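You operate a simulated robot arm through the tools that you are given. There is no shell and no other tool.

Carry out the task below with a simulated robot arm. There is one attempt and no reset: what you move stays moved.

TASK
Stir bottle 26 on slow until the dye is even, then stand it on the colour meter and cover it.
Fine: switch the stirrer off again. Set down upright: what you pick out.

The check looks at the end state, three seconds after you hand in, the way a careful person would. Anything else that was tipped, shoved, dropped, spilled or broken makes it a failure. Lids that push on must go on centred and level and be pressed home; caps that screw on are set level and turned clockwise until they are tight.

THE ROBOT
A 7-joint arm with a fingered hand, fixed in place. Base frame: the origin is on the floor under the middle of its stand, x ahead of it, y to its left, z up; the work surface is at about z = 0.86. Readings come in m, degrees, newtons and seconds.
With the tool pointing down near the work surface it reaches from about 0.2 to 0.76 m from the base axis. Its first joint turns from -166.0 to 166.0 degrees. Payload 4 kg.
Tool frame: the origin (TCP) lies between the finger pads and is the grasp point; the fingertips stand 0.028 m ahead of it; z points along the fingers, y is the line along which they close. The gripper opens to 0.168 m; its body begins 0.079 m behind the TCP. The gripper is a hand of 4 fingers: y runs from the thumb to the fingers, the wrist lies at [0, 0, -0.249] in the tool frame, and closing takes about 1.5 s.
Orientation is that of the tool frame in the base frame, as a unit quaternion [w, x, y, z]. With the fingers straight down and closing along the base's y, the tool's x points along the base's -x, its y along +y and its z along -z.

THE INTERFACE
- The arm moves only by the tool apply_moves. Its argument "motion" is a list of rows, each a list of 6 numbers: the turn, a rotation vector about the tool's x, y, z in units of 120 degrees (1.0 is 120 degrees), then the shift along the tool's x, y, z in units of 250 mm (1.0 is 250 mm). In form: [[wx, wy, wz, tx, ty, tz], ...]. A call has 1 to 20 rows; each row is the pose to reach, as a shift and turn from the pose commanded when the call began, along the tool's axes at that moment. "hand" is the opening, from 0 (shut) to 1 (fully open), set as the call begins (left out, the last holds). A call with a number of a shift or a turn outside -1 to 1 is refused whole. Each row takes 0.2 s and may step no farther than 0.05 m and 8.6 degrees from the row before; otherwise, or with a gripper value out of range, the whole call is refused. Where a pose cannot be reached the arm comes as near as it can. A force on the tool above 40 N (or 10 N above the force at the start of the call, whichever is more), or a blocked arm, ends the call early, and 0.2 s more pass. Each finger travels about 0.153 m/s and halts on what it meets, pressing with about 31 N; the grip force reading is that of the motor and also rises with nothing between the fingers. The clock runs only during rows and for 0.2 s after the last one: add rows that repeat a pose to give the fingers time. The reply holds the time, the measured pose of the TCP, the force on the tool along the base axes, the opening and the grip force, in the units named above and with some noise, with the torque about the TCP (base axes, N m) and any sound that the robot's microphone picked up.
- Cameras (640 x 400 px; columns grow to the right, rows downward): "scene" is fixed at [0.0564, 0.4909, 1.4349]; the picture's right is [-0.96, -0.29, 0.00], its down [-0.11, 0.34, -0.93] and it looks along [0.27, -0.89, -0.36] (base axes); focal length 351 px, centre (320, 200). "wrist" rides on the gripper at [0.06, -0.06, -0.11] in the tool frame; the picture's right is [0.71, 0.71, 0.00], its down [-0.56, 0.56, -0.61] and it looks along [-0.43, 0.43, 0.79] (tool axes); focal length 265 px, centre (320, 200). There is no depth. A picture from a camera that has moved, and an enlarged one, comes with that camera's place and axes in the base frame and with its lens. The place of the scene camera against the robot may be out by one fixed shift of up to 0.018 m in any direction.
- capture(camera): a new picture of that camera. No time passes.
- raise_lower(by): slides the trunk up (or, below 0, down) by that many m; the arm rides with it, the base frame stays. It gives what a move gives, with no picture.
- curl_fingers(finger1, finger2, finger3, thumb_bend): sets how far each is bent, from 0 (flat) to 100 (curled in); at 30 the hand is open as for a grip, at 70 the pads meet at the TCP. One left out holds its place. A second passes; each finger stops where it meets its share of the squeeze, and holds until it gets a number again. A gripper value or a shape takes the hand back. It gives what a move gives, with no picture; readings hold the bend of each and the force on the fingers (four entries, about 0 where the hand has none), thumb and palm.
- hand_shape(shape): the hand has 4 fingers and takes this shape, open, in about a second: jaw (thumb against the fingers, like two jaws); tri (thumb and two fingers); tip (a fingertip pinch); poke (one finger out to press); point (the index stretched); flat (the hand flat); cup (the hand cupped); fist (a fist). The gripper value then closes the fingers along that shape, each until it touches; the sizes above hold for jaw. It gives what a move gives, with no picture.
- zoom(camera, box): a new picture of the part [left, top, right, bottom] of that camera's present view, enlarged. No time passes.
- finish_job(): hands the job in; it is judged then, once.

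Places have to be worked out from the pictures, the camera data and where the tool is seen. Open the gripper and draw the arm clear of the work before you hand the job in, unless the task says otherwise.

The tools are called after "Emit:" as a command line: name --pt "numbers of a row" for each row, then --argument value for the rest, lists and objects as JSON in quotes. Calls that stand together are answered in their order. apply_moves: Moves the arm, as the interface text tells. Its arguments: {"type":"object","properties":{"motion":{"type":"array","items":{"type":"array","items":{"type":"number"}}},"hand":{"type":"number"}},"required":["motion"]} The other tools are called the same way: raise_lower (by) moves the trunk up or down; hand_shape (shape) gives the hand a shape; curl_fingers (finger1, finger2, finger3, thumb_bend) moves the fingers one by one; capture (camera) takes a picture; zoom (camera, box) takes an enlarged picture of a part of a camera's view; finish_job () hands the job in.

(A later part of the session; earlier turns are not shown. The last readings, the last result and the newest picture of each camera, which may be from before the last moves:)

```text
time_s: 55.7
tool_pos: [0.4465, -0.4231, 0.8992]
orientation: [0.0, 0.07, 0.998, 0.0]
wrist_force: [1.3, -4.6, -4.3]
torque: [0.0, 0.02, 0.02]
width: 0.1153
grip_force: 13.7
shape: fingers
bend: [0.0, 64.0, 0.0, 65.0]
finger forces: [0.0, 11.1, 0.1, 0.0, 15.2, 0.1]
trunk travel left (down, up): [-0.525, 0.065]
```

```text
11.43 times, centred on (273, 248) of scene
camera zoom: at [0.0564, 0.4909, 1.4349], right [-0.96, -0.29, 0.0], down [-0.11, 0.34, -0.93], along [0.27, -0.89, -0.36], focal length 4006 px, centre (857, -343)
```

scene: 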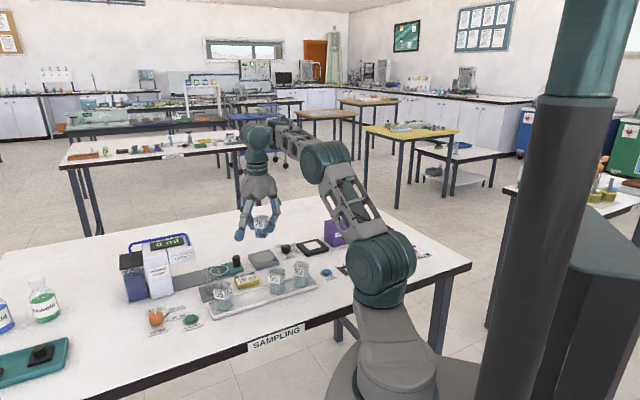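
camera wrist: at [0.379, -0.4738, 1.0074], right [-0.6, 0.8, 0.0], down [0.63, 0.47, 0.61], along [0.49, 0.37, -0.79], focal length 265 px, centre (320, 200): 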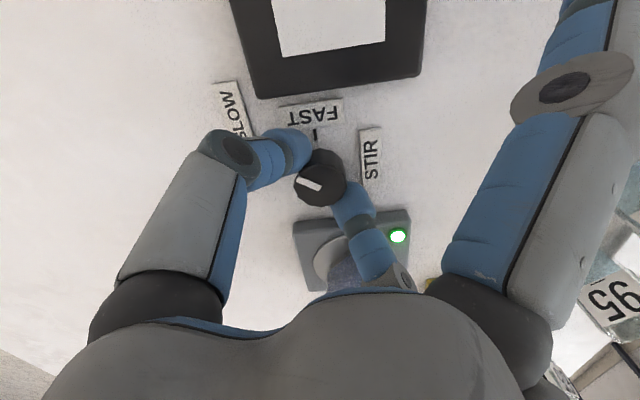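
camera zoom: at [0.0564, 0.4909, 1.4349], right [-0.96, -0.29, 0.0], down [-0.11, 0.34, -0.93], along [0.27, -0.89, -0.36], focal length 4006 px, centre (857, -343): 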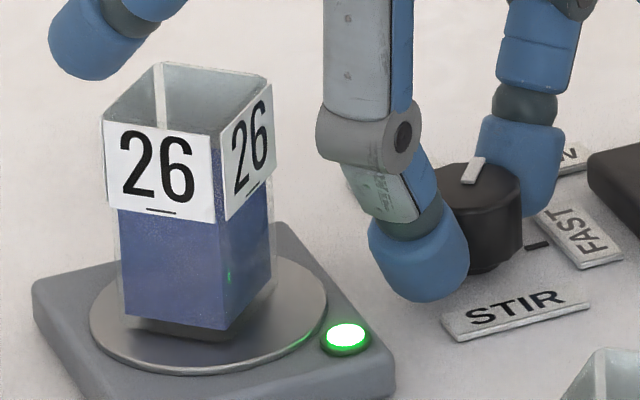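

Colour looks nearly uniform; I let it stir longer and compare.

Emit:
apply_moves --pt "0 0 0 0 0 0" --pt "0 0 0 0 0 0" --pt "0 0 0 0 0 0" --pt "0 0 0 0 0 0" --pt "0 0 0 0 0 0" --pt "0 0 0 0 0 0" --pt "0 0 0 0 0 0" --pt "0 0 0 0 0 0" --pt "0 0 0 0 0 0" --pt "0 0 0 0 0 0" --pt "0 0 0 0 0 0" --pt "0 0 0 0 0 0" --pt "0 0 0 0 0 0" --pt "0 0 0 0 0 0" --pt "0 0 0 0 0 0" --pt "0 0 0 0 0 0" --pt "0 0 0 0 0 0" --pt "0 0 0 0 0 0" --pt "0 0 0 0 0 0" --pt "0 0 0 0 0 0"

Emit:
zoom --camera "scene" --box '[245, 230, 301, 265]'

Emit:
apply_moves --pt "0 0 0 0 0 0" --pt "0 0 0 0 0 0" --pt "0 0 0 0 0 0" --pt "0 0 0 0 0 0" --pt "0 0 0 0 0 0" --pt "0 0 0 0 0 0" --pt "0 0 0 0 0 0" --pt "0 0 0 0 0 0" --pt "0 0 0 0 0 0" --pt "0 0 0 0 0 0" --pt "0 0 0 0 0 0" --pt "0 0 0 0 0 0" --pt "0 0 0 0 0 0" --pt "0 0 0 0 0 0" --pt "0 0 0 0 0 0" --pt "0 0 0 0 0 0" --pt "0 0 0 0 0 0" --pt "0 0 0 0 0 0" --pt "0 0 0 0 0 0" --pt "0 0 0 0 0 0"

Emit:
zoom --camera "scene" --box '[245, 230, 301, 265]'

```text
time_s: 59.9
tool_pos: [0.4476, -0.4228, 0.8968]
orientation: [0.0, 0.071, 0.998, 0.001]
wrist_force: [0.4, -4.0, -4.7]
torque: [0.02, 0.01, 0.01]
width: 0.1151
grip_force: 13.6
shape: fingers
bend: [0.0, 64.0, 0.0, 65.0]
finger forces: [0.1, 11.2, 0.0, 0.0, 15.1, 0.0]
trunk travel left (down, up): [-0.525, 0.065]
```

```text
11.43 times, centred on (273, 248) of scene
camera zoom: at [0.0564, 0.4909, 1.4349], right [-0.96, -0.29, 0.0], down [-0.11, 0.34, -0.93], along [0.27, -0.89, -0.36], focal length 4006 px, centre (857, -343)
```

zoom: 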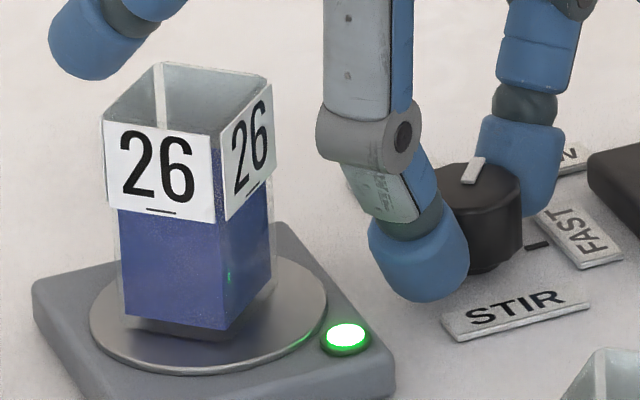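

```text
time_s: 64.1
tool_pos: [0.4472, -0.4235, 0.8972]
orientation: [0.0, 0.07, 0.998, 0.0]
wrist_force: [0.3, -3.9, -5.8]
torque: [0.01, -0.01, 0.02]
width: 0.115
grip_force: 13.1
shape: fingers
bend: [0.0, 64.0, 0.0, 65.0]
finger forces: [0.1, 11.4, 0.0, 0.0, 15.0, 0.0]
trunk travel left (down, up): [-0.525, 0.065]
```

```text
11.43 times, centred on (273, 248) of scene
camera zoom: at [0.0564, 0.4909, 1.4349], right [-0.96, -0.29, 0.0], down [-0.11, 0.34, -0.93], along [0.27, -0.89, -0.36], focal length 4006 px, centre (857, -343)
```

zoom: 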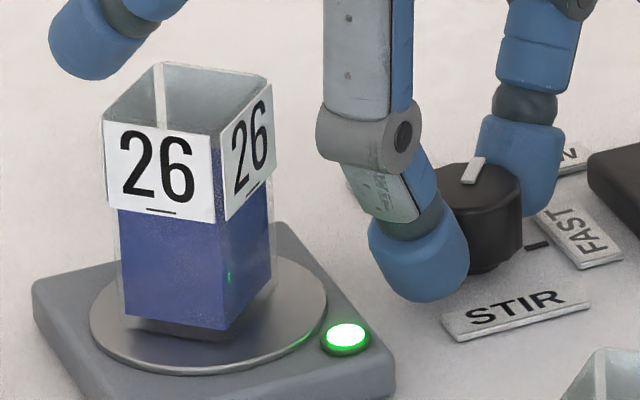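

The dye looks uniformly blue and steady. I give it two more waits for certainty.

Emit:
apply_moves --pt "0 0 0 0 0 0" --pt "0 0 0 0 0 0" --pt "0 0 0 0 0 0" --pt "0 0 0 0 0 0" --pt "0 0 0 0 0 0" --pt "0 0 0 0 0 0" --pt "0 0 0 0 0 0" --pt "0 0 0 0 0 0" --pt "0 0 0 0 0 0" --pt "0 0 0 0 0 0" --pt "0 0 0 0 0 0" --pt "0 0 0 0 0 0" --pt "0 0 0 0 0 0" --pt "0 0 0 0 0 0" --pt "0 0 0 0 0 0" --pt "0 0 0 0 0 0" --pt "0 0 0 0 0 0" --pt "0 0 0 0 0 0" --pt "0 0 0 0 0 0" --pt "0 0 0 0 0 0"

Emit:
apply_moves --pt "0 0 0 0 0 0" --pt "0 0 0 0 0 0" --pt "0 0 0 0 0 0" --pt "0 0 0 0 0 0" --pt "0 0 0 0 0 0" --pt "0 0 0 0 0 0" --pt "0 0 0 0 0 0" --pt "0 0 0 0 0 0" --pt "0 0 0 0 0 0" --pt "0 0 0 0 0 0" --pt "0 0 0 0 0 0" --pt "0 0 0 0 0 0" --pt "0 0 0 0 0 0" --pt "0 0 0 0 0 0" --pt "0 0 0 0 0 0" --pt "0 0 0 0 0 0" --pt "0 0 0 0 0 0" --pt "0 0 0 0 0 0" --pt "0 0 0 0 0 0" --pt "0 0 0 0 0 0"

Emit:
zoom --camera "scene" --box '[245, 230, 301, 265]'

```text
time_s: 68.3
tool_pos: [0.4469, -0.423, 0.8982]
orientation: [0.0, 0.07, 0.998, 0.0]
wrist_force: [-0.1, -3.7, -4.7]
torque: [0.0, -0.01, -0.01]
width: 0.1152
grip_force: 13.2
shape: fingers
bend: [0.0, 63.0, 0.0, 65.0]
finger forces: [0.1, 11.4, 0.1, 0.0, 15.0, 0.0]
trunk travel left (down, up): [-0.525, 0.065]
```

```text
time_s: 72.5
tool_pos: [0.4469, -0.4232, 0.8985]
orientation: [-0.001, 0.071, 0.997, 0.0]
wrist_force: [1.9, -6.8, -2.9]
torque: [-0.02, -0.04, 0.0]
width: 0.1149
grip_force: 13.3
shape: fingers
bend: [0.0, 64.0, 0.0, 65.0]
finger forces: [0.1, 10.3, 0.0, 0.0, 16.4, 0.0]
trunk travel left (down, up): [-0.525, 0.065]
```

```text
11.43 times, centred on (273, 248) of scene
camera zoom: at [0.0564, 0.4909, 1.4349], right [-0.96, -0.29, 0.0], down [-0.11, 0.34, -0.93], along [0.27, -0.89, -0.36], focal length 4006 px, centre (857, -343)
```

zoom: 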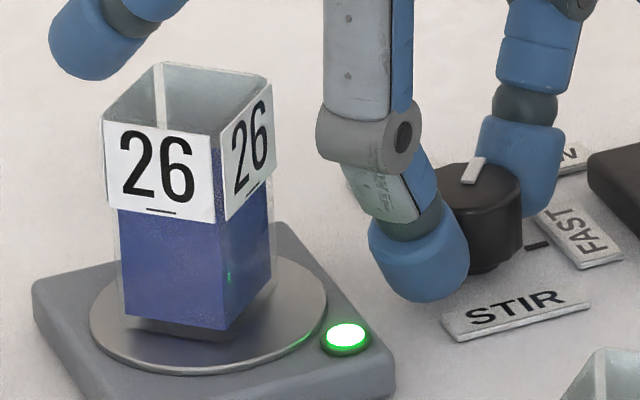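

Dye is even and unchanged. I turn the knob back by the same 36° to OFF.

Emit:
apply_moves --pt "0 0 -0.03 0 0 0" --pt "0 0 -0.065 0 0 0" --pt "0 0 -0.1 0 0 0" --pt "0 0 -0.14 0 0 0" --pt "0 0 -0.18 0 0 0" --pt "0 0 -0.22 0 0 0" --pt "0 0 -0.26 0 0 0" --pt "0 0 -0.3 0 0 0" --pt "0 0 -0.305 0 0 0" --pt "0 0 -0.305 0 0 0"

Emit:
zoom --camera "scene" --box '[240, 215, 330, 275]'

Emit:
zoom --camera "wrist" --box '[210, 70, 420, 270]'

```text
time_s: 74.7
tool_pos: [0.4472, -0.4227, 0.8975]
orientation: [-0.001, -0.248, 0.969, 0.0]
wrist_force: [3.4, -5.4, -3.8]
torque: [-0.04, -0.08, 0.01]
width: 0.1151
grip_force: 13.2
shape: fingers
bend: [0.0, 64.0, 0.0, 65.0]
finger forces: [0.1, 9.8, 0.0, 0.0, 17.0, 0.0]
trunk travel left (down, up): [-0.525, 0.065]
```

```text
6.67 times, centred on (285, 245) of scene
camera zoom: at [0.0564, 0.4909, 1.4349], right [-0.96, -0.29, 0.0], down [-0.11, 0.34, -0.93], along [0.27, -0.89, -0.36], focal length 2337 px, centre (553, -100)
```

zoom: 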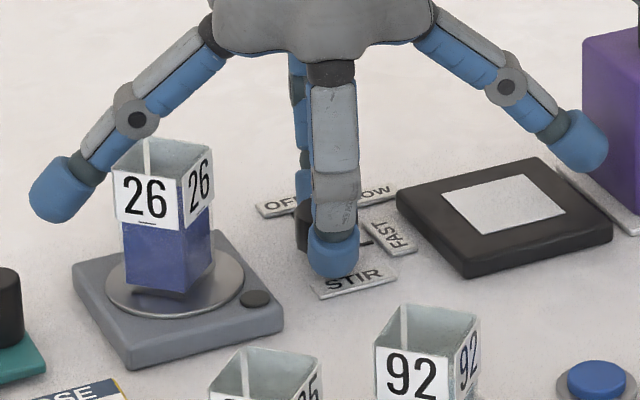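

```text
2.00 times, centred on (315, 170) of wrist
camera zoom: at [0.4238, -0.5047, 1.0074], right [-0.96, 0.28, 0.0], down [0.22, 0.76, 0.61], along [0.17, 0.59, -0.79], focal length 531 px, centre (330, 260)
```

zoom: 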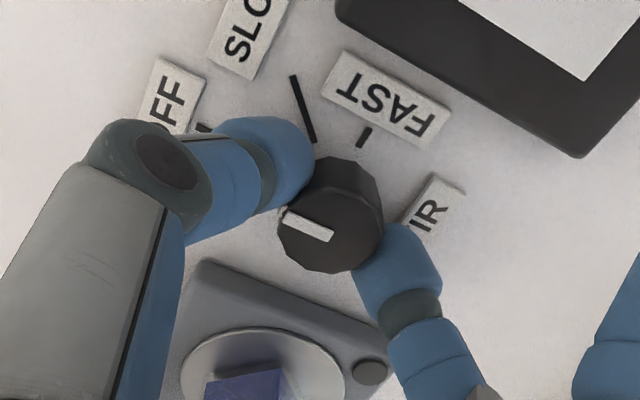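

The light is off and the pointer lines up with OFF. I open the pair and rise to z≈1.0.

Emit:
curl_fingers --finger2 58 --thumb_bend 58

Emit:
apply_moves --pt "0 0 0 0 0 -0.02" --pt "0 0 0 0 0 -0.06" --pt "0 0 0 0 0 -0.1" --pt "0 0 0 0 0 -0.15" --pt "0 0 0 0 0 -0.2" --pt "0 0 0 0 0 -0.26" --pt "0 0 0 0 0 -0.32" --pt "0 0 0 0 0 -0.38" --pt "0 0 0 0 0 -0.42" --pt "0 0 0 0 0 -0.42"

Emit:
capture --camera "wrist"

Emit:
zoom --camera "scene" --box '[230, 205, 340, 275]'

```text
time_s: 75.7
tool_pos: [0.4471, -0.4225, 0.899]
orientation: [0.001, -0.247, 0.969, 0.0]
wrist_force: [0.3, 0.0, 0.4]
torque: [0.01, 0.02, 0.02]
width: 0.1193
grip_force: 0.1
shape: fingers
bend: [0.0, 57.0, 0.0, 57.0]
finger forces: [0.0, 0.0, 0.0, 0.1, 0.1, 0.0]
trunk travel left (down, up): [-0.525, 0.065]
```

```text
time_s: 77.9
tool_pos: [0.4454, -0.4228, 1.0021]
orientation: [0.0, -0.247, 0.969, 0.0]
wrist_force: [-0.3, 0.9, 0.4]
torque: [-0.02, 0.0, -0.04]
width: 0.1191
grip_force: 0.1
shape: fingers
bend: [0.0, 57.0, 0.0, 57.0]
finger forces: [0.0, 0.1, 0.0, 0.0, 0.0, 0.1]
trunk travel left (down, up): [-0.525, 0.065]
```

```text
taken
camera wrist: at [0.4218, -0.5046, 1.1121], right [-0.96, 0.28, 0.0], down [0.22, 0.76, 0.61], along [0.17, 0.59, -0.79], focal length 265 px, centre (320, 200)
```

wrist: 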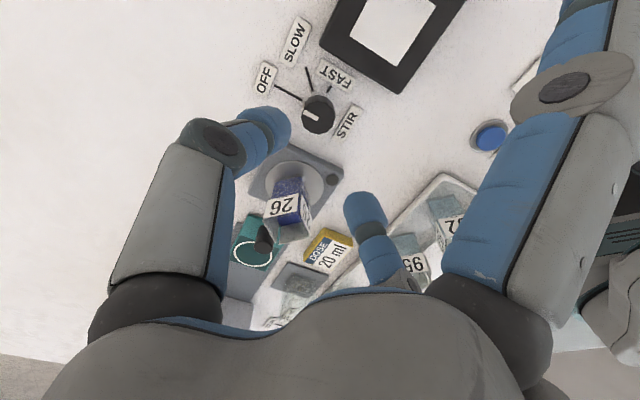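

```text
5.71 times, centred on (285, 240) of scene
camera zoom: at [0.0564, 0.4909, 1.4349], right [-0.96, -0.29, 0.0], down [-0.11, 0.34, -0.93], along [0.27, -0.89, -0.36], focal length 2003 px, centre (520, -29)
```

zoom: 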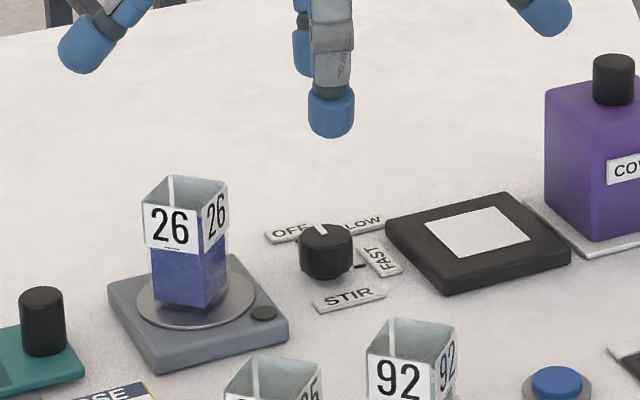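

Stirrer is off, dye even. Next I move above the bottle with the hand at 0° (pinch along base y) to regrasp it for the meter.

Emit:
curl_fingers --finger2 50 --thumb_bend 50

Emit:
apply_moves --pt "0 0 0.0397 -0.052 0.0231 0" --pt "0 0 0.0794 -0.104 0.0461 0" --pt "0 0 0.1192 -0.156 0.0692 0" --pt "0 0 0.1589 -0.208 0.0922 0" --pt "0 0 0.1986 -0.26 0.1153 0" --pt "0 0 0.2383 -0.312 0.1383 0" --pt "0 0 0.2383 -0.312 0.1383 0"

Emit:
capture --camera "wrist"

Emit:
zoom --camera "wrist" --box '[270, 70, 398, 170]'

```text
time_s: 78.9
tool_pos: [0.4451, -0.4229, 1.0032]
orientation: [0.0, -0.248, 0.969, 0.0]
wrist_force: [0.5, 0.4, -0.8]
torque: [0.0, 0.01, 0.0]
width: 0.1241
grip_force: 0.1
shape: fingers
bend: [0.0, 50.0, 0.0, 50.0]
finger forces: [0.0, 0.1, 0.1, 0.0, 0.0, 0.1]
trunk travel left (down, up): [-0.525, 0.065]
```

```text
time_s: 80.5
tool_pos: [0.499, -0.355, 1.0036]
orientation: [0.0, 0.001, 1.0, 0.0]
wrist_force: [0.1, -0.6, -0.2]
torque: [0.0, -0.02, -0.03]
width: 0.1241
grip_force: 0.0
shape: fingers
bend: [0.0, 50.0, 0.0, 50.0]
finger forces: [0.0, 0.0, 0.0, 0.1, 0.1, 0.0]
trunk travel left (down, up): [-0.525, 0.065]
```

```text
taken
camera wrist: at [0.4391, -0.4146, 1.1139], right [-0.71, 0.71, 0.0], down [0.56, 0.56, 0.61], along [0.43, 0.43, -0.79], focal length 265 px, centre (320, 200)
```

wrist: 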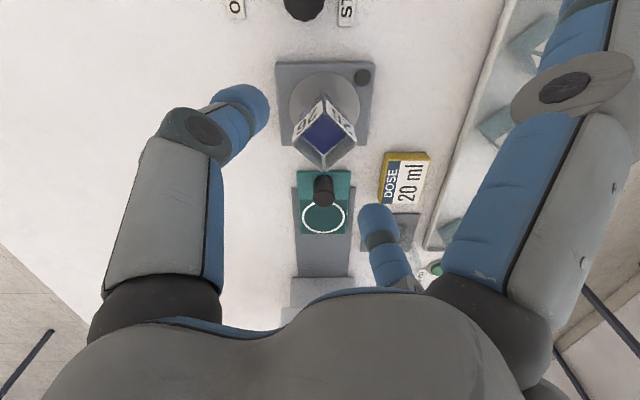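

```text
4.00 times, centred on (334, 120) of wrist
camera zoom: at [0.4391, -0.4146, 1.1139], right [-0.71, 0.71, 0.0], down [0.56, 0.56, 0.61], along [0.43, 0.43, -0.79], focal length 1062 px, centre (264, 520)
```

zoom: 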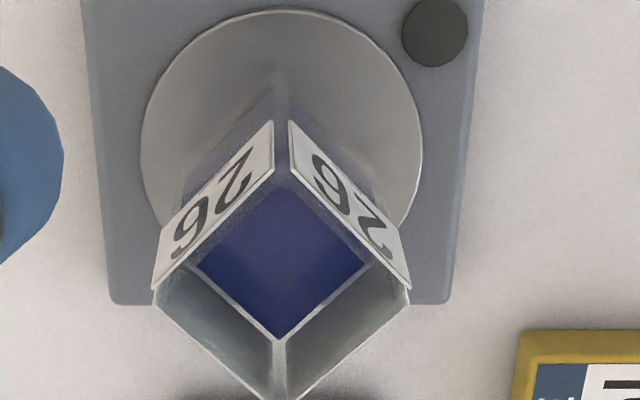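

Bottle centre ≈(0.497,-0.352), matching the plan. I tilt the hand 12° about the pinch axis (so the finger that will face the cover rides higher) and descend to z≈0.931 around the bottle.

Emit:
apply_moves --pt "0 0.05 0 -0.0018 0 0" --pt "0 0.1 0 -0.0036 0 0" --pt "0 0.1 0 -0.0036 0 0.05" --pt "0 0.1 0 -0.0036 0 0.1" --pt "0 0.1 0 -0.0036 0 0.15" --pt "0 0.1 0 -0.0036 0 0.2" --pt "0 0.1 0 -0.0036 0 0.24" --pt "0 0.1 0 -0.0036 0 0.27" --pt "0 0.1 0 -0.0036 0 0.2924" --pt "0 0.1 0 -0.0036 0 0.2924"

Emit:
capture --camera "wrist"

Emit:
zoom --camera "scene" --box '[220, 195, 330, 275]'

```text
time_s: 82.7
tool_pos: [0.4999, -0.3563, 0.9302]
orientation: [-0.105, 0.0, 0.994, 0.0]
wrist_force: [0.2, 1.1, 0.1]
torque: [-0.03, 0.03, -0.01]
width: 0.1241
grip_force: 0.1
shape: fingers
bend: [0.0, 50.0, 0.0, 50.0]
finger forces: [0.1, 0.0, 0.0, 0.0, 0.0, 0.0]
trunk travel left (down, up): [-0.525, 0.065]
```

```text
taken
camera wrist: at [0.4641, -0.4149, 1.0498], right [-0.69, 0.71, 0.15], down [0.67, 0.56, 0.49], along [0.26, 0.43, -0.86], focal length 265 px, centre (320, 200)
```

wrist: 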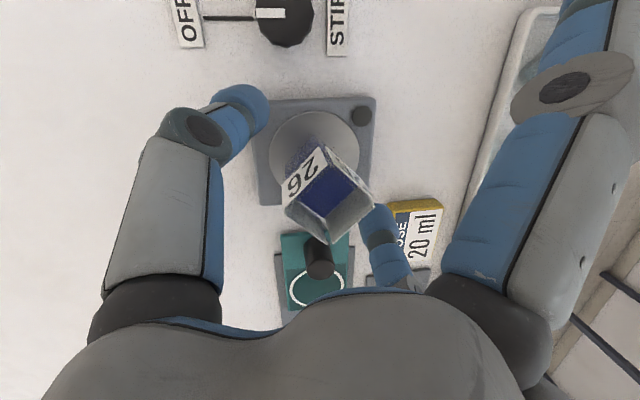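

```text
5.00 times, centred on (275, 235) of scene
camera zoom: at [0.0564, 0.4909, 1.4349], right [-0.96, -0.29, 0.0], down [-0.11, 0.34, -0.93], along [0.27, -0.89, -0.36], focal length 1753 px, centre (545, 25)
```

zoom: 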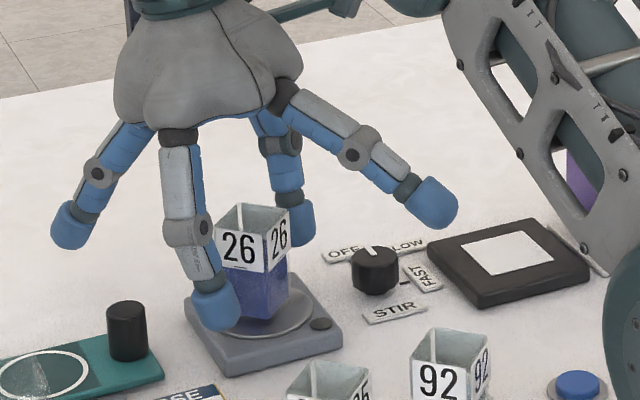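

Geometry is good: the cover-side finger is raised and the bottle lies between thumb and finger 2. I close gently in balanced steps.

Emit:
curl_fingers --finger2 60 --thumb_bend 60

Emit:
curl_fingers --finger2 64 --thumb_bend 64

Emit:
capture --camera "wrist"

Emit:
zoom --camera "scene" --box '[235, 220, 305, 275]'

```text
time_s: 83.7
tool_pos: [0.5004, -0.3548, 0.9314]
orientation: [-0.105, 0.0, 0.994, 0.0]
wrist_force: [0.2, -0.2, 0.1]
torque: [0.0, -0.02, 0.02]
width: 0.1177
grip_force: 0.1
shape: fingers
bend: [0.0, 60.0, 0.0, 60.0]
finger forces: [0.1, 0.0, 0.0, 0.1, 0.1, 0.1]
trunk travel left (down, up): [-0.525, 0.065]
```

```text
time_s: 84.7
tool_pos: [0.5008, -0.3542, 0.9299]
orientation: [-0.105, 0.0, 0.994, 0.0]
wrist_force: [0.3, -1.4, -0.5]
torque: [0.03, 0.01, -0.02]
width: 0.116
grip_force: 2.1
shape: fingers
bend: [0.0, 62.0, 0.0, 63.0]
finger forces: [0.0, 2.2, 0.1, 0.0, 2.1, 0.0]
trunk travel left (down, up): [-0.525, 0.065]
```

```text
taken
camera wrist: at [0.4641, -0.415, 1.0498], right [-0.69, 0.71, 0.15], down [0.67, 0.56, 0.48], along [0.26, 0.43, -0.86], focal length 265 px, centre (320, 200)
```

wrist: 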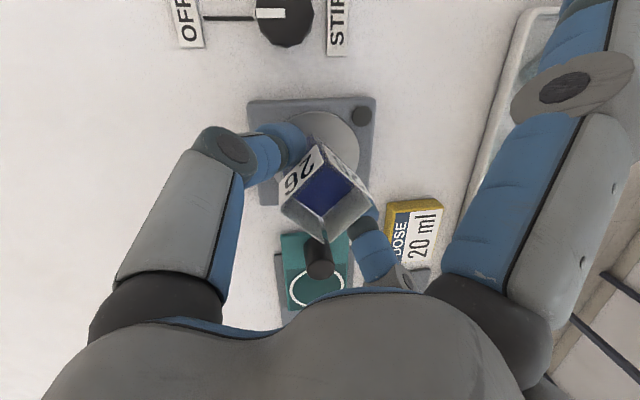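

```text
7.27 times, centred on (270, 248) of scene
camera zoom: at [0.0564, 0.4909, 1.4349], right [-0.96, -0.29, 0.0], down [-0.11, 0.34, -0.93], along [0.27, -0.89, -0.36], focal length 2550 px, centre (684, -146)
```

zoom: 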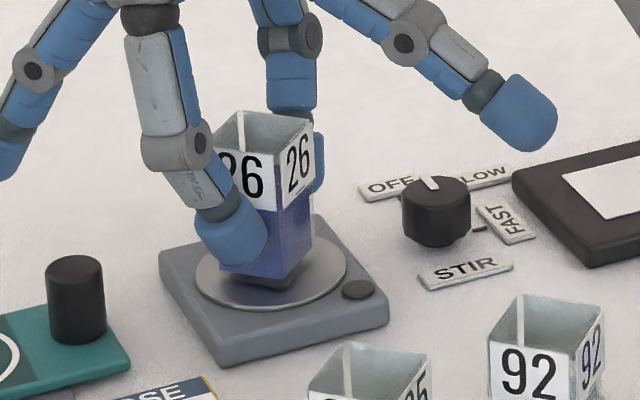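

Balanced light contact with the bottle upright. I firm up to the same grip as before.

Emit:
curl_fingers --finger2 68 --thumb_bend 66

Emit:
curl_fingers --finger2 71 --thumb_bend 68

Emit:
zoom --camera "scene" --box '[235, 220, 305, 275]'

```text
time_s: 85.7
tool_pos: [0.499, -0.3553, 0.9306]
orientation: [-0.104, 0.0, 0.995, 0.0]
wrist_force: [0.7, -0.5, -1.3]
torque: [-0.01, -0.01, 0.0]
width: 0.1159
grip_force: 5.7
shape: fingers
bend: [0.0, 62.0, 0.0, 63.0]
finger forces: [0.1, 5.9, 0.0, 0.0, 5.8, 0.0]
trunk travel left (down, up): [-0.525, 0.065]
```

```text
time_s: 86.7
tool_pos: [0.5004, -0.3552, 0.9305]
orientation: [-0.104, 0.0, 0.995, 0.0]
wrist_force: [0.8, -0.3, 0.0]
torque: [-0.02, 0.0, -0.04]
width: 0.1155
grip_force: 8.2
shape: fingers
bend: [0.0, 62.0, 0.0, 64.0]
finger forces: [0.0, 8.5, 0.1, 0.1, 8.5, 0.0]
trunk travel left (down, up): [-0.525, 0.065]
```

```text
7.27 times, centred on (270, 248) of scene
camera zoom: at [0.0564, 0.4909, 1.4349], right [-0.96, -0.29, 0.0], down [-0.11, 0.34, -0.93], along [0.27, -0.89, -0.36], focal length 2550 px, centre (684, -146)
```

zoom: 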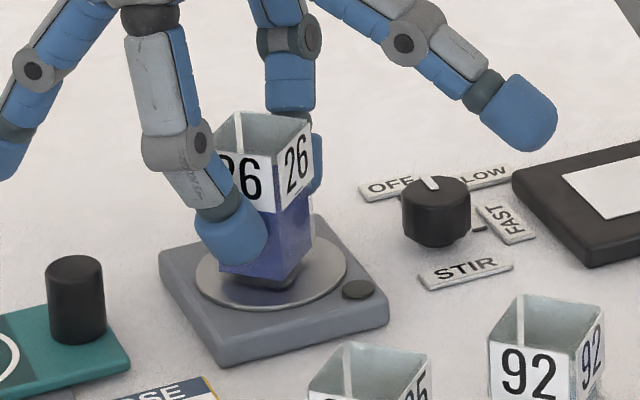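

Grip is 8.5 N on both sides and the bottle upright. I lift slowly 80 mm straight up.

Emit:
apply_moves --pt "0 0 0 0.002 0 -0.0094" --pt "0 0 0 0.0067 0 -0.0313" --pt "0 0 0 0.0133 0 -0.0626" --pt "0 0 0 0.0213 0 -0.1002" --pt "0 0 0 0.0299 0 -0.1409" --pt "0 0 0 0.0386 0 -0.1815" --pt "0 0 0 0.0472 0 -0.2222" --pt "0 0 0 0.0552 0 -0.2598" --pt "0 0 0 0.0618 0 -0.2911" --pt "0 0 0 0.0665 0 -0.313" --pt "0 0 0 0.0665 0 -0.313"

Emit:
zoom --camera "scene" --box '[225, 185, 315, 265]'

Emit:
capture --camera "wrist"

```text
time_s: 89.1
tool_pos: [0.5004, -0.3544, 1.0104]
orientation: [-0.105, 0.0, 0.995, 0.0]
wrist_force: [0.3, 0.4, -0.2]
torque: [0.03, -0.01, 0.0]
width: 0.1155
grip_force: 8.3
shape: fingers
bend: [0.0, 62.0, 0.0, 64.0]
finger forces: [0.1, 8.5, 0.0, 0.0, 8.6, 0.0]
trunk travel left (down, up): [-0.525, 0.065]
```

```text
5.00 times, centred on (270, 225) of scene
camera zoom: at [0.0564, 0.4909, 1.4349], right [-0.96, -0.29, 0.0], down [-0.11, 0.34, -0.93], along [0.27, -0.89, -0.36], focal length 1753 px, centre (570, 75)
```

zoom: 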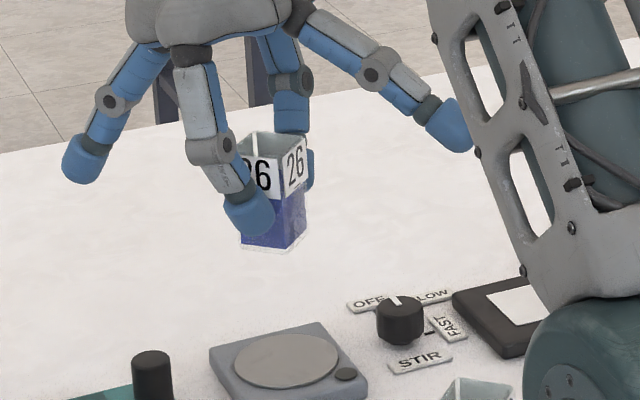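

```text
taken
camera wrist: at [0.4641, -0.414, 1.1304], right [-0.69, 0.71, 0.15], down [0.67, 0.56, 0.48], along [0.26, 0.43, -0.86], focal length 265 px, centre (320, 200)
```

wrist: 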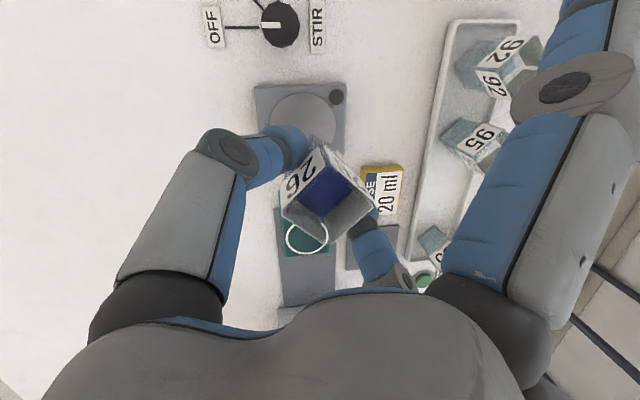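

The bottle hangs level. I carry it at this height toward the meter while turning −45° about the vertical, so its sides align with the meter and cover.

Emit:
apply_moves --pt "0.0016 0 -0.0073 0.0096 -0.0096 0.002" --pt "0.0047 0 -0.022 0.0289 -0.0288 0.0061" --pt "0.0094 0 -0.044 0.0577 -0.0576 0.0123" --pt "0.0148 0 -0.0697 0.0914 -0.0912 0.0194" --pt "0.0203 0 -0.0954 0.1251 -0.1248 0.0266" --pt "0.0265 0 -0.1247 0.1636 -0.1632 0.0348" --pt "0.0328 0 -0.1541 0.2021 -0.2016 0.043" --pt "0.039 0 -0.1834 0.2406 -0.24 0.0512" --pt "0.0452 0 -0.2127 0.2791 -0.2784 0.0593" --pt "0.0515 0 -0.2421 0.3176 -0.3168 0.0675" --pt "0.0577 0 -0.2714 0.3561 -0.3552 0.0757" --pt "0.0632 0 -0.2971 0.3898 -0.3888 0.0829" --pt "0.0686 0 -0.3228 0.4235 -0.4224 0.09" --pt "0.0733 0 -0.3448 0.4523 -0.4512 0.0962" --pt "0.0764 0 -0.3595 0.4716 -0.4704 0.1003" --pt "0.078 0 -0.3668 0.4812 -0.48 0.1023" --pt "0.078 0 -0.3668 0.4812 -0.48 0.1023"

Emit:
capture --camera "wrist"

Emit:
capture --camera "scene"

```text
time_s: 92.7
tool_pos: [0.3767, -0.4748, 1.0106]
orientation: [-0.097, -0.381, 0.919, -0.039]
wrist_force: [0.0, 0.4, 0.0]
torque: [-0.05, -0.02, 0.01]
width: 0.1156
grip_force: 8.6
shape: fingers
bend: [0.0, 62.0, 0.0, 64.0]
finger forces: [0.1, 8.4, 0.0, 0.0, 8.6, 0.1]
trunk travel left (down, up): [-0.525, 0.065]
```

```text
taken
camera wrist: at [0.3936, -0.5431, 1.1303], right [-0.99, 0.01, 0.15], down [0.08, 0.87, 0.49], along [-0.12, 0.49, -0.86], focal length 265 px, centre (320, 200)
```

wrist: 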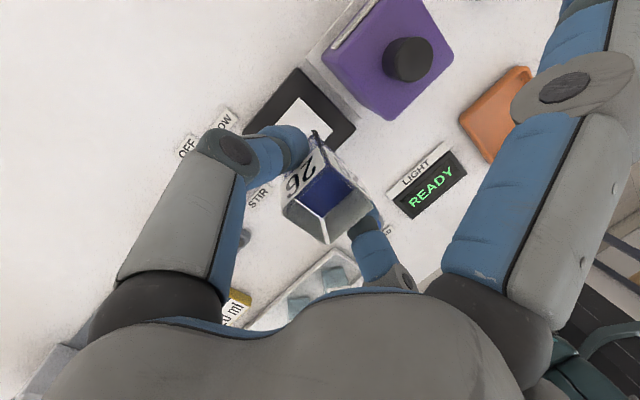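

```text
taken
```

scene: 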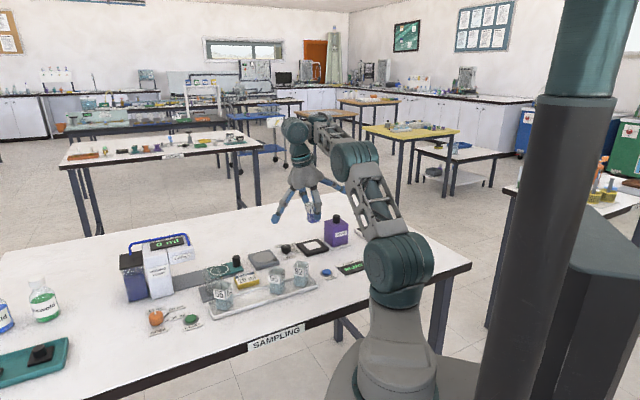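

Zooming the wrist view to verify the meter window, bottle and cover positions from here.

Emit:
zoom --camera "wrist" --box '[230, 50, 390, 250]'

Emit:
zoom --camera "wrist" --box '[300, 0, 460, 125]'

Emit:
zoom --camera "scene" --box '[260, 160, 370, 260]'

```text
2.00 times, centred on (310, 150) of wrist
camera zoom: at [0.3936, -0.5431, 1.1303], right [-0.99, 0.01, 0.15], down [0.08, 0.87, 0.49], along [-0.12, 0.49, -0.86], focal length 531 px, centre (340, 300)
```

zoom: 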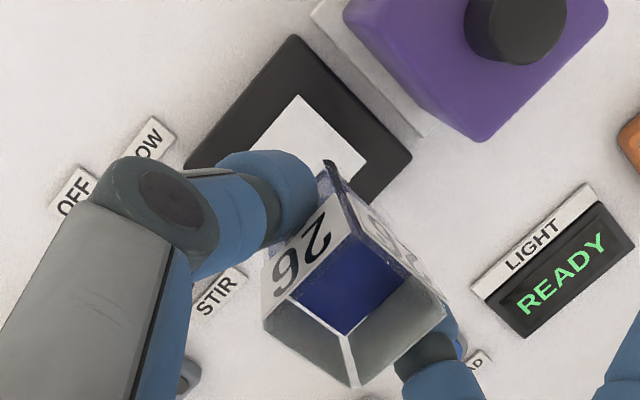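

```text
3.20 times, centred on (380, 62) of wrist
camera zoom: at [0.3936, -0.5431, 1.1303], right [-0.99, 0.01, 0.15], down [0.08, 0.87, 0.49], along [-0.12, 0.49, -0.86], focal length 849 px, centre (128, 640)
```

zoom: 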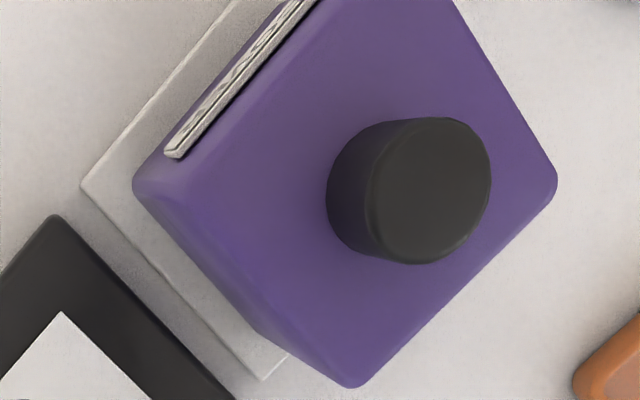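

```text
4.00 times, centred on (315, 210) of scene
camera zoom: at [0.0564, 0.4909, 1.4349], right [-0.96, -0.29, 0.0], down [-0.11, 0.34, -0.93], along [0.27, -0.89, -0.36], focal length 1402 px, centre (340, 160)
```

zoom: 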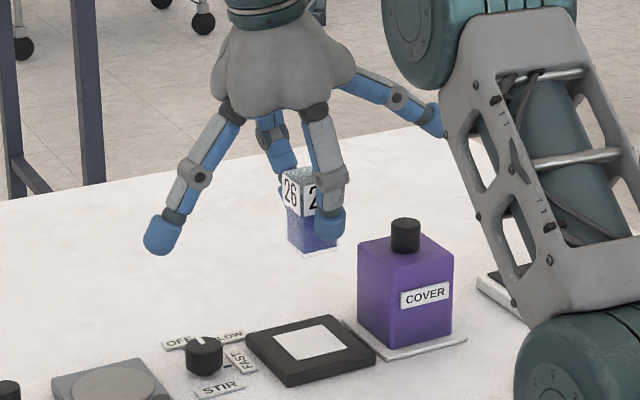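

Two wrist views differ by ~3 mm for the meter centre, so I need its top height; I zoom the scene camera onto the meter's front edge.

Emit:
zoom --camera "scene" --box '[292, 230, 364, 265]'

Emit:
zoom --camera "wrist" --box '[265, 55, 345, 150]'

```text
8.89 times, centred on (328, 248) of scene
camera zoom: at [0.0564, 0.4909, 1.4349], right [-0.96, -0.29, 0.0], down [-0.11, 0.34, -0.93], along [0.27, -0.89, -0.36], focal length 3116 px, centre (249, -222)
```

zoom: 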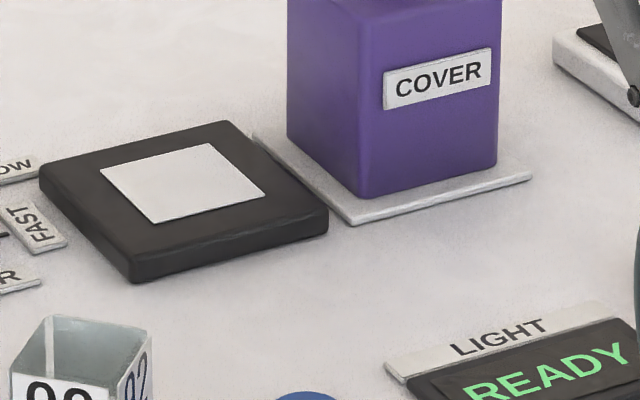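

```text
4.21 times, centred on (305, 102) of wrist
camera zoom: at [0.3936, -0.5431, 1.1303], right [-0.99, 0.01, 0.15], down [0.08, 0.87, 0.49], along [-0.12, 0.49, -0.86], focal length 1118 px, centre (383, 610)
```

zoom: 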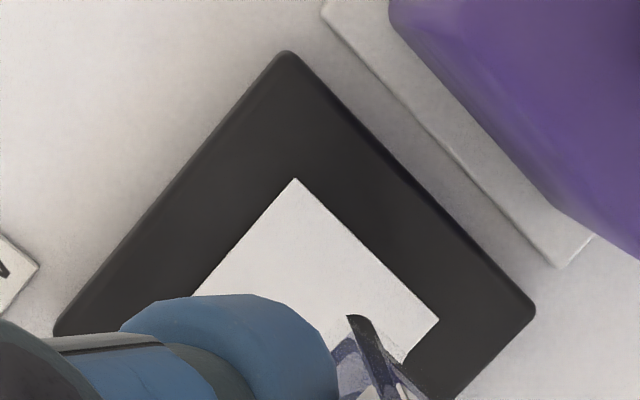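

Meter top is only ~10 mm above the bench (z≈0.870), which makes both views agree: window centre (0.3747,-0.4733). I check the held bottle's offset in this view.

Emit:
zoom --camera "wrist" --box '[265, 120, 393, 250]'

```text
3.08 times, centred on (329, 185) of wrist
camera zoom: at [0.3936, -0.5431, 1.1303], right [-0.99, 0.01, 0.15], down [0.08, 0.87, 0.49], along [-0.12, 0.49, -0.86], focal length 817 px, centre (292, 246)
```

zoom: 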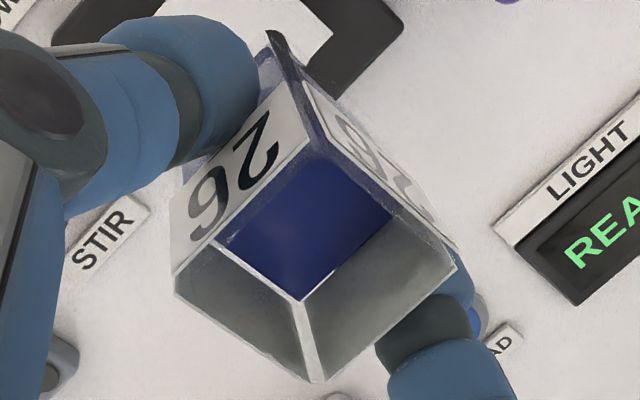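

By my finger geometry, with only 12° tilt the raised finger would touch the cover's knob when lowering here. I take the bottle back to the (switched-off) stirrer to regrasp it higher and with more tilt.

Emit:
apply_moves --pt "-0.0016 0 0.0073 -0.0134 -0.0002 -0.0029" --pt "-0.0047 0 0.022 -0.0403 -0.0005 -0.0086" --pt "-0.0094 0 0.044 -0.0807 -0.001 -0.0171" --pt "-0.0148 0 0.0697 -0.1277 -0.0016 -0.0272" --pt "-0.0203 0 0.0954 -0.1748 -0.0022 -0.0372" --pt "-0.0265 0 0.1247 -0.2285 -0.0029 -0.0486" --pt "-0.0328 0 0.1541 -0.2823 -0.0036 -0.06" --pt "-0.039 0 0.1834 -0.3361 -0.0043 -0.0715" --pt "-0.0452 0 0.2127 -0.3899 -0.0049 -0.0829" --pt "-0.0515 0 0.2421 -0.4437 -0.0056 -0.0943" --pt "-0.0577 0 0.2714 -0.4974 -0.0063 -0.1057" --pt "-0.0632 0 0.2971 -0.5445 -0.0069 -0.1157" --pt "-0.0686 0 0.3228 -0.5915 -0.0075 -0.1258" --pt "-0.0733 0 0.3448 -0.6319 -0.008 -0.1343" --pt "-0.0764 0 0.3595 -0.6588 -0.0083 -0.14" --pt "-0.078 0 0.3668 -0.6722 -0.0085 -0.1429" --pt "-0.078 0 0.3668 -0.6722 -0.0085 -0.1429"

Emit:
capture --camera "wrist"

```text
time_s: 96.3
tool_pos: [0.4998, -0.3541, 1.0098]
orientation: [-0.104, 0.0, 0.995, 0.0]
wrist_force: [0.3, 0.3, -0.8]
torque: [-0.02, 0.04, 0.01]
width: 0.1158
grip_force: 8.4
shape: fingers
bend: [0.0, 62.0, 0.0, 64.0]
finger forces: [0.0, 8.5, 0.0, 0.0, 8.5, 0.1]
trunk travel left (down, up): [-0.525, 0.065]
```

```text
taken
camera wrist: at [0.4637, -0.4146, 1.1291], right [-0.69, 0.71, 0.15], down [0.67, 0.56, 0.48], along [0.26, 0.43, -0.86], focal length 265 px, centre (320, 200)
```

wrist: 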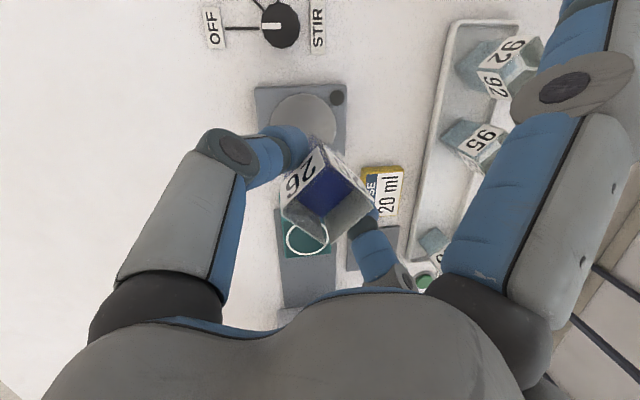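

Back above the stirrer. I lower to just above the disc and then to light contact.

Emit:
apply_moves --pt "0 0 0 -0.0019 0 0.009" --pt "0 0 0 -0.0064 0 0.0299" --pt "0 0 0 -0.0127 0 0.0599" --pt "0 0 0 -0.0204 0 0.0958" --pt "0 0 0 -0.0286 0 0.1347" --pt "0 0 0 -0.0369 0 0.1736" --pt "0 0 0 -0.0452 0 0.2125" --pt "0 0 0 -0.0528 0 0.2484" --pt "0 0 0 -0.0591 0 0.2783" --pt "0 0 0 -0.0623 0 0.2933" --pt "0 0 0 -0.0636 0 0.2993" --pt "0 0 0 -0.0636 0 0.2993"

Emit:
apply_moves --pt "0 0 0 -0.0008 0 0.0039" --pt "0 0 0 -0.0017 0 0.0078" --pt "0 0 0 -0.0025 0 0.0117" --pt "0 0 0 -0.0025 0 0.0117"

Emit:
zoom --camera "scene" --box '[235, 220, 305, 275]'

```text
time_s: 98.9
tool_pos: [0.5006, -0.3531, 0.9343]
orientation: [-0.104, 0.0, 0.995, 0.0]
wrist_force: [0.0, -0.3, -0.8]
torque: [0.01, 0.01, 0.01]
width: 0.116
grip_force: 8.2
shape: fingers
bend: [0.0, 62.0, 0.0, 64.0]
finger forces: [0.0, 8.5, 0.0, 0.0, 8.4, 0.0]
trunk travel left (down, up): [-0.525, 0.065]
```

```text
time_s: 99.9
tool_pos: [0.501, -0.3543, 0.9316]
orientation: [-0.105, -0.001, 0.995, 0.0]
wrist_force: [-0.2, 0.0, -0.7]
torque: [0.04, 0.03, -0.02]
width: 0.1161
grip_force: 8.6
shape: fingers
bend: [0.0, 62.0, 0.0, 64.0]
finger forces: [0.1, 8.5, 0.0, 0.1, 8.5, 0.0]
trunk travel left (down, up): [-0.525, 0.065]
```

```text
7.27 times, centred on (270, 248) of scene
camera zoom: at [0.0564, 0.4909, 1.4349], right [-0.96, -0.29, 0.0], down [-0.11, 0.34, -0.93], along [0.27, -0.89, -0.36], focal length 2550 px, centre (684, -146)
```

zoom: 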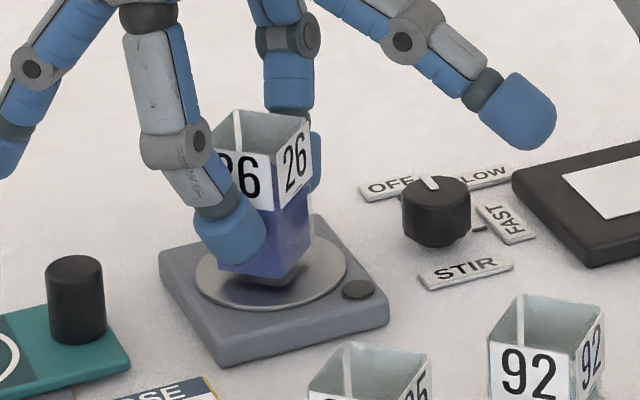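

No contact yet; lowering by another 1 mm.

Emit:
apply_moves --pt "0 0 0 -0.0004 0 0.002" --pt "0 0 0 -0.0008 0 0.0039" --pt "0 0 0 -0.0008 0 0.0039"

```text
time_s: 100.7
tool_pos: [0.4996, -0.3548, 0.9315]
orientation: [-0.105, 0.0, 0.994, 0.001]
wrist_force: [0.0, 0.4, 0.4]
torque: [0.04, 0.05, 0.01]
width: 0.1159
grip_force: 8.0
shape: fingers
bend: [0.0, 62.0, 0.0, 64.0]
finger forces: [0.0, 8.5, 0.0, 0.0, 8.5, 0.0]
trunk travel left (down, up): [-0.525, 0.065]
```

Force is about to rise; one more 0.8 mm.

Emit:
apply_moves --pt "0 0 0 -0.0003 0 0.0016" --pt "0 0 0 -0.0007 0 0.0031" --pt "0 0 0 -0.0007 0 0.0031"

```text
time_s: 101.5
tool_pos: [0.5, -0.3546, 0.9291]
orientation: [-0.104, 0.0, 0.995, -0.001]
wrist_force: [0.3, -1.5, 1.7]
torque: [-0.01, 0.03, 0.01]
width: 0.1158
grip_force: 8.5
shape: fingers
bend: [0.0, 62.0, 0.0, 64.0]
finger forces: [0.0, 8.9, 0.1, 0.1, 9.5, 0.0]
trunk travel left (down, up): [-0.525, 0.065]
```

Light contact now. I release in steps as before.

Emit:
curl_fingers --finger2 65 --thumb_bend 65

Emit:
curl_fingers --finger2 61.5 --thumb_bend 62.5

Emit:
curl_fingers --finger2 57 --thumb_bend 58

Emit:
curl_fingers --finger2 50 --thumb_bend 50

Emit:
zoom --camera "scene" --box '[235, 220, 305, 275]'

Emit:
capture --camera "wrist"

```text
time_s: 102.5
tool_pos: [0.499, -0.3538, 0.9295]
orientation: [-0.105, 0.0, 0.995, 0.0]
wrist_force: [0.1, -0.3, 3.1]
torque: [-0.02, 0.04, 0.01]
width: 0.1158
grip_force: 4.1
shape: fingers
bend: [0.0, 62.0, 0.0, 63.0]
finger forces: [0.0, 3.8, 0.0, 0.0, 4.3, 0.0]
trunk travel left (down, up): [-0.525, 0.065]
```

```text
time_s: 103.5
tool_pos: [0.5002, -0.3541, 0.9298]
orientation: [-0.104, 0.0, 0.995, 0.0]
wrist_force: [-0.2, 0.2, 0.2]
torque: [-0.03, -0.03, -0.01]
width: 0.1162
grip_force: 0.1
shape: fingers
bend: [0.0, 61.0, 0.0, 62.0]
finger forces: [0.1, 0.1, 0.1, 0.1, 0.0, 0.0]
trunk travel left (down, up): [-0.525, 0.065]
```

```text
time_s: 104.5
tool_pos: [0.4999, -0.3544, 0.9298]
orientation: [-0.104, -0.001, 0.995, -0.001]
wrist_force: [0.0, -0.2, -0.8]
torque: [0.01, 0.0, 0.0]
width: 0.1194
grip_force: 0.1
shape: fingers
bend: [0.0, 56.0, 0.0, 57.0]
finger forces: [0.0, 0.1, 0.1, 0.1, 0.0, 0.0]
trunk travel left (down, up): [-0.525, 0.065]
```

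```text
time_s: 105.5
tool_pos: [0.4996, -0.3554, 0.9294]
orientation: [-0.104, -0.001, 0.995, 0.0]
wrist_force: [-0.1, -0.2, -0.1]
torque: [0.05, 0.05, -0.02]
width: 0.1242
grip_force: 0.1
shape: fingers
bend: [0.0, 50.0, 0.0, 50.0]
finger forces: [0.0, 0.0, 0.1, 0.0, 0.1, 0.0]
trunk travel left (down, up): [-0.525, 0.065]
```

```text
7.27 times, centred on (270, 248) of scene
camera zoom: at [0.0564, 0.4909, 1.4349], right [-0.96, -0.29, 0.0], down [-0.11, 0.34, -0.93], along [0.27, -0.89, -0.36], focal length 2550 px, centre (684, -146)
```

zoom: 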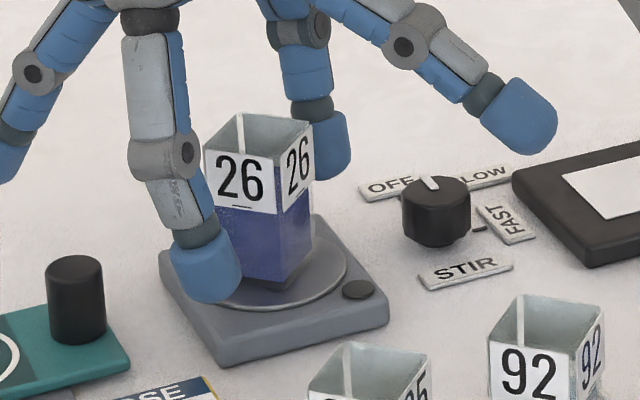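

```text
taken
camera wrist: at [0.4638, -0.4142, 1.0488], right [-0.69, 0.71, 0.15], down [0.67, 0.56, 0.48], along [0.26, 0.43, -0.86], focal length 265 px, centre (320, 200)
```

wrist: 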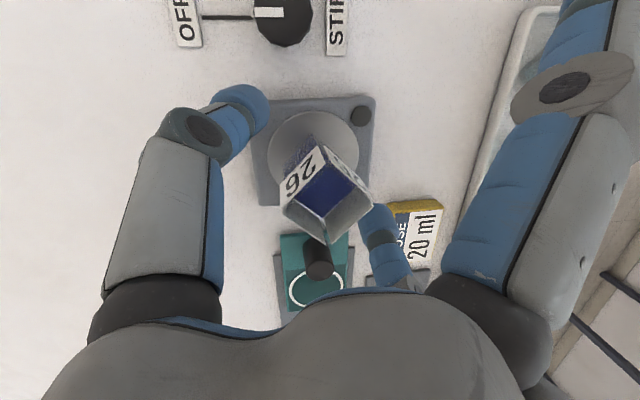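

Bottle stands free. I tilt the open hand to 22° and raise the grasp point ~9 mm around it.

Emit:
apply_moves --pt "0 0 0 -0.0012 0 -0.012" --pt "0 0.0278 0 -0.0025 0 -0.024" --pt "0 0.0556 0 -0.0037 0 -0.0364" --pt "0 0.0833 0 -0.0037 0 -0.0364" --pt "0 0.0833 0 -0.0037 0 -0.0364"

Emit:
capture --camera "wrist"

Emit:
zoom --camera "scene" --box '[215, 180, 325, 275]'

```text
time_s: 106.7
tool_pos: [0.5029, -0.3545, 0.9385]
orientation: [-0.191, 0.0, 0.982, 0.001]
wrist_force: [0.0, 0.1, 0.5]
torque: [0.01, 0.01, -0.05]
width: 0.1242
grip_force: 0.1
shape: fingers
bend: [0.0, 50.0, 0.0, 50.0]
finger forces: [0.0, 0.0, 0.1, 0.0, 0.0, 0.0]
trunk travel left (down, up): [-0.525, 0.065]
```

```text
taken
camera wrist: at [0.4879, -0.4145, 1.0624], right [-0.66, 0.71, 0.27], down [0.75, 0.56, 0.36], along [0.11, 0.43, -0.89], focal length 265 px, centre (320, 200)
```

wrist: 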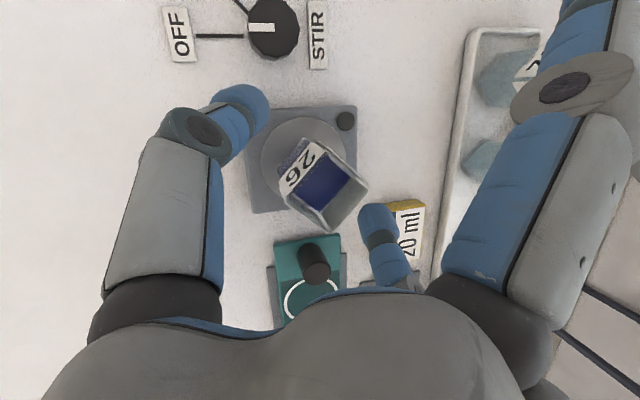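

```text
4.21 times, centred on (270, 228) of scene
camera zoom: at [0.0564, 0.4909, 1.4349], right [-0.96, -0.29, 0.0], down [-0.11, 0.34, -0.93], along [0.27, -0.89, -0.36], focal length 1476 px, centre (530, 84)
```

zoom: 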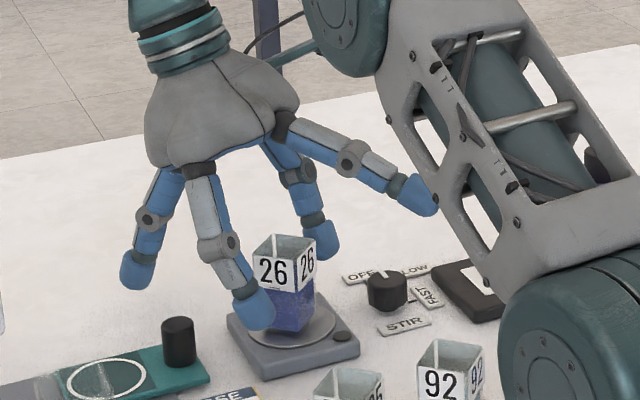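

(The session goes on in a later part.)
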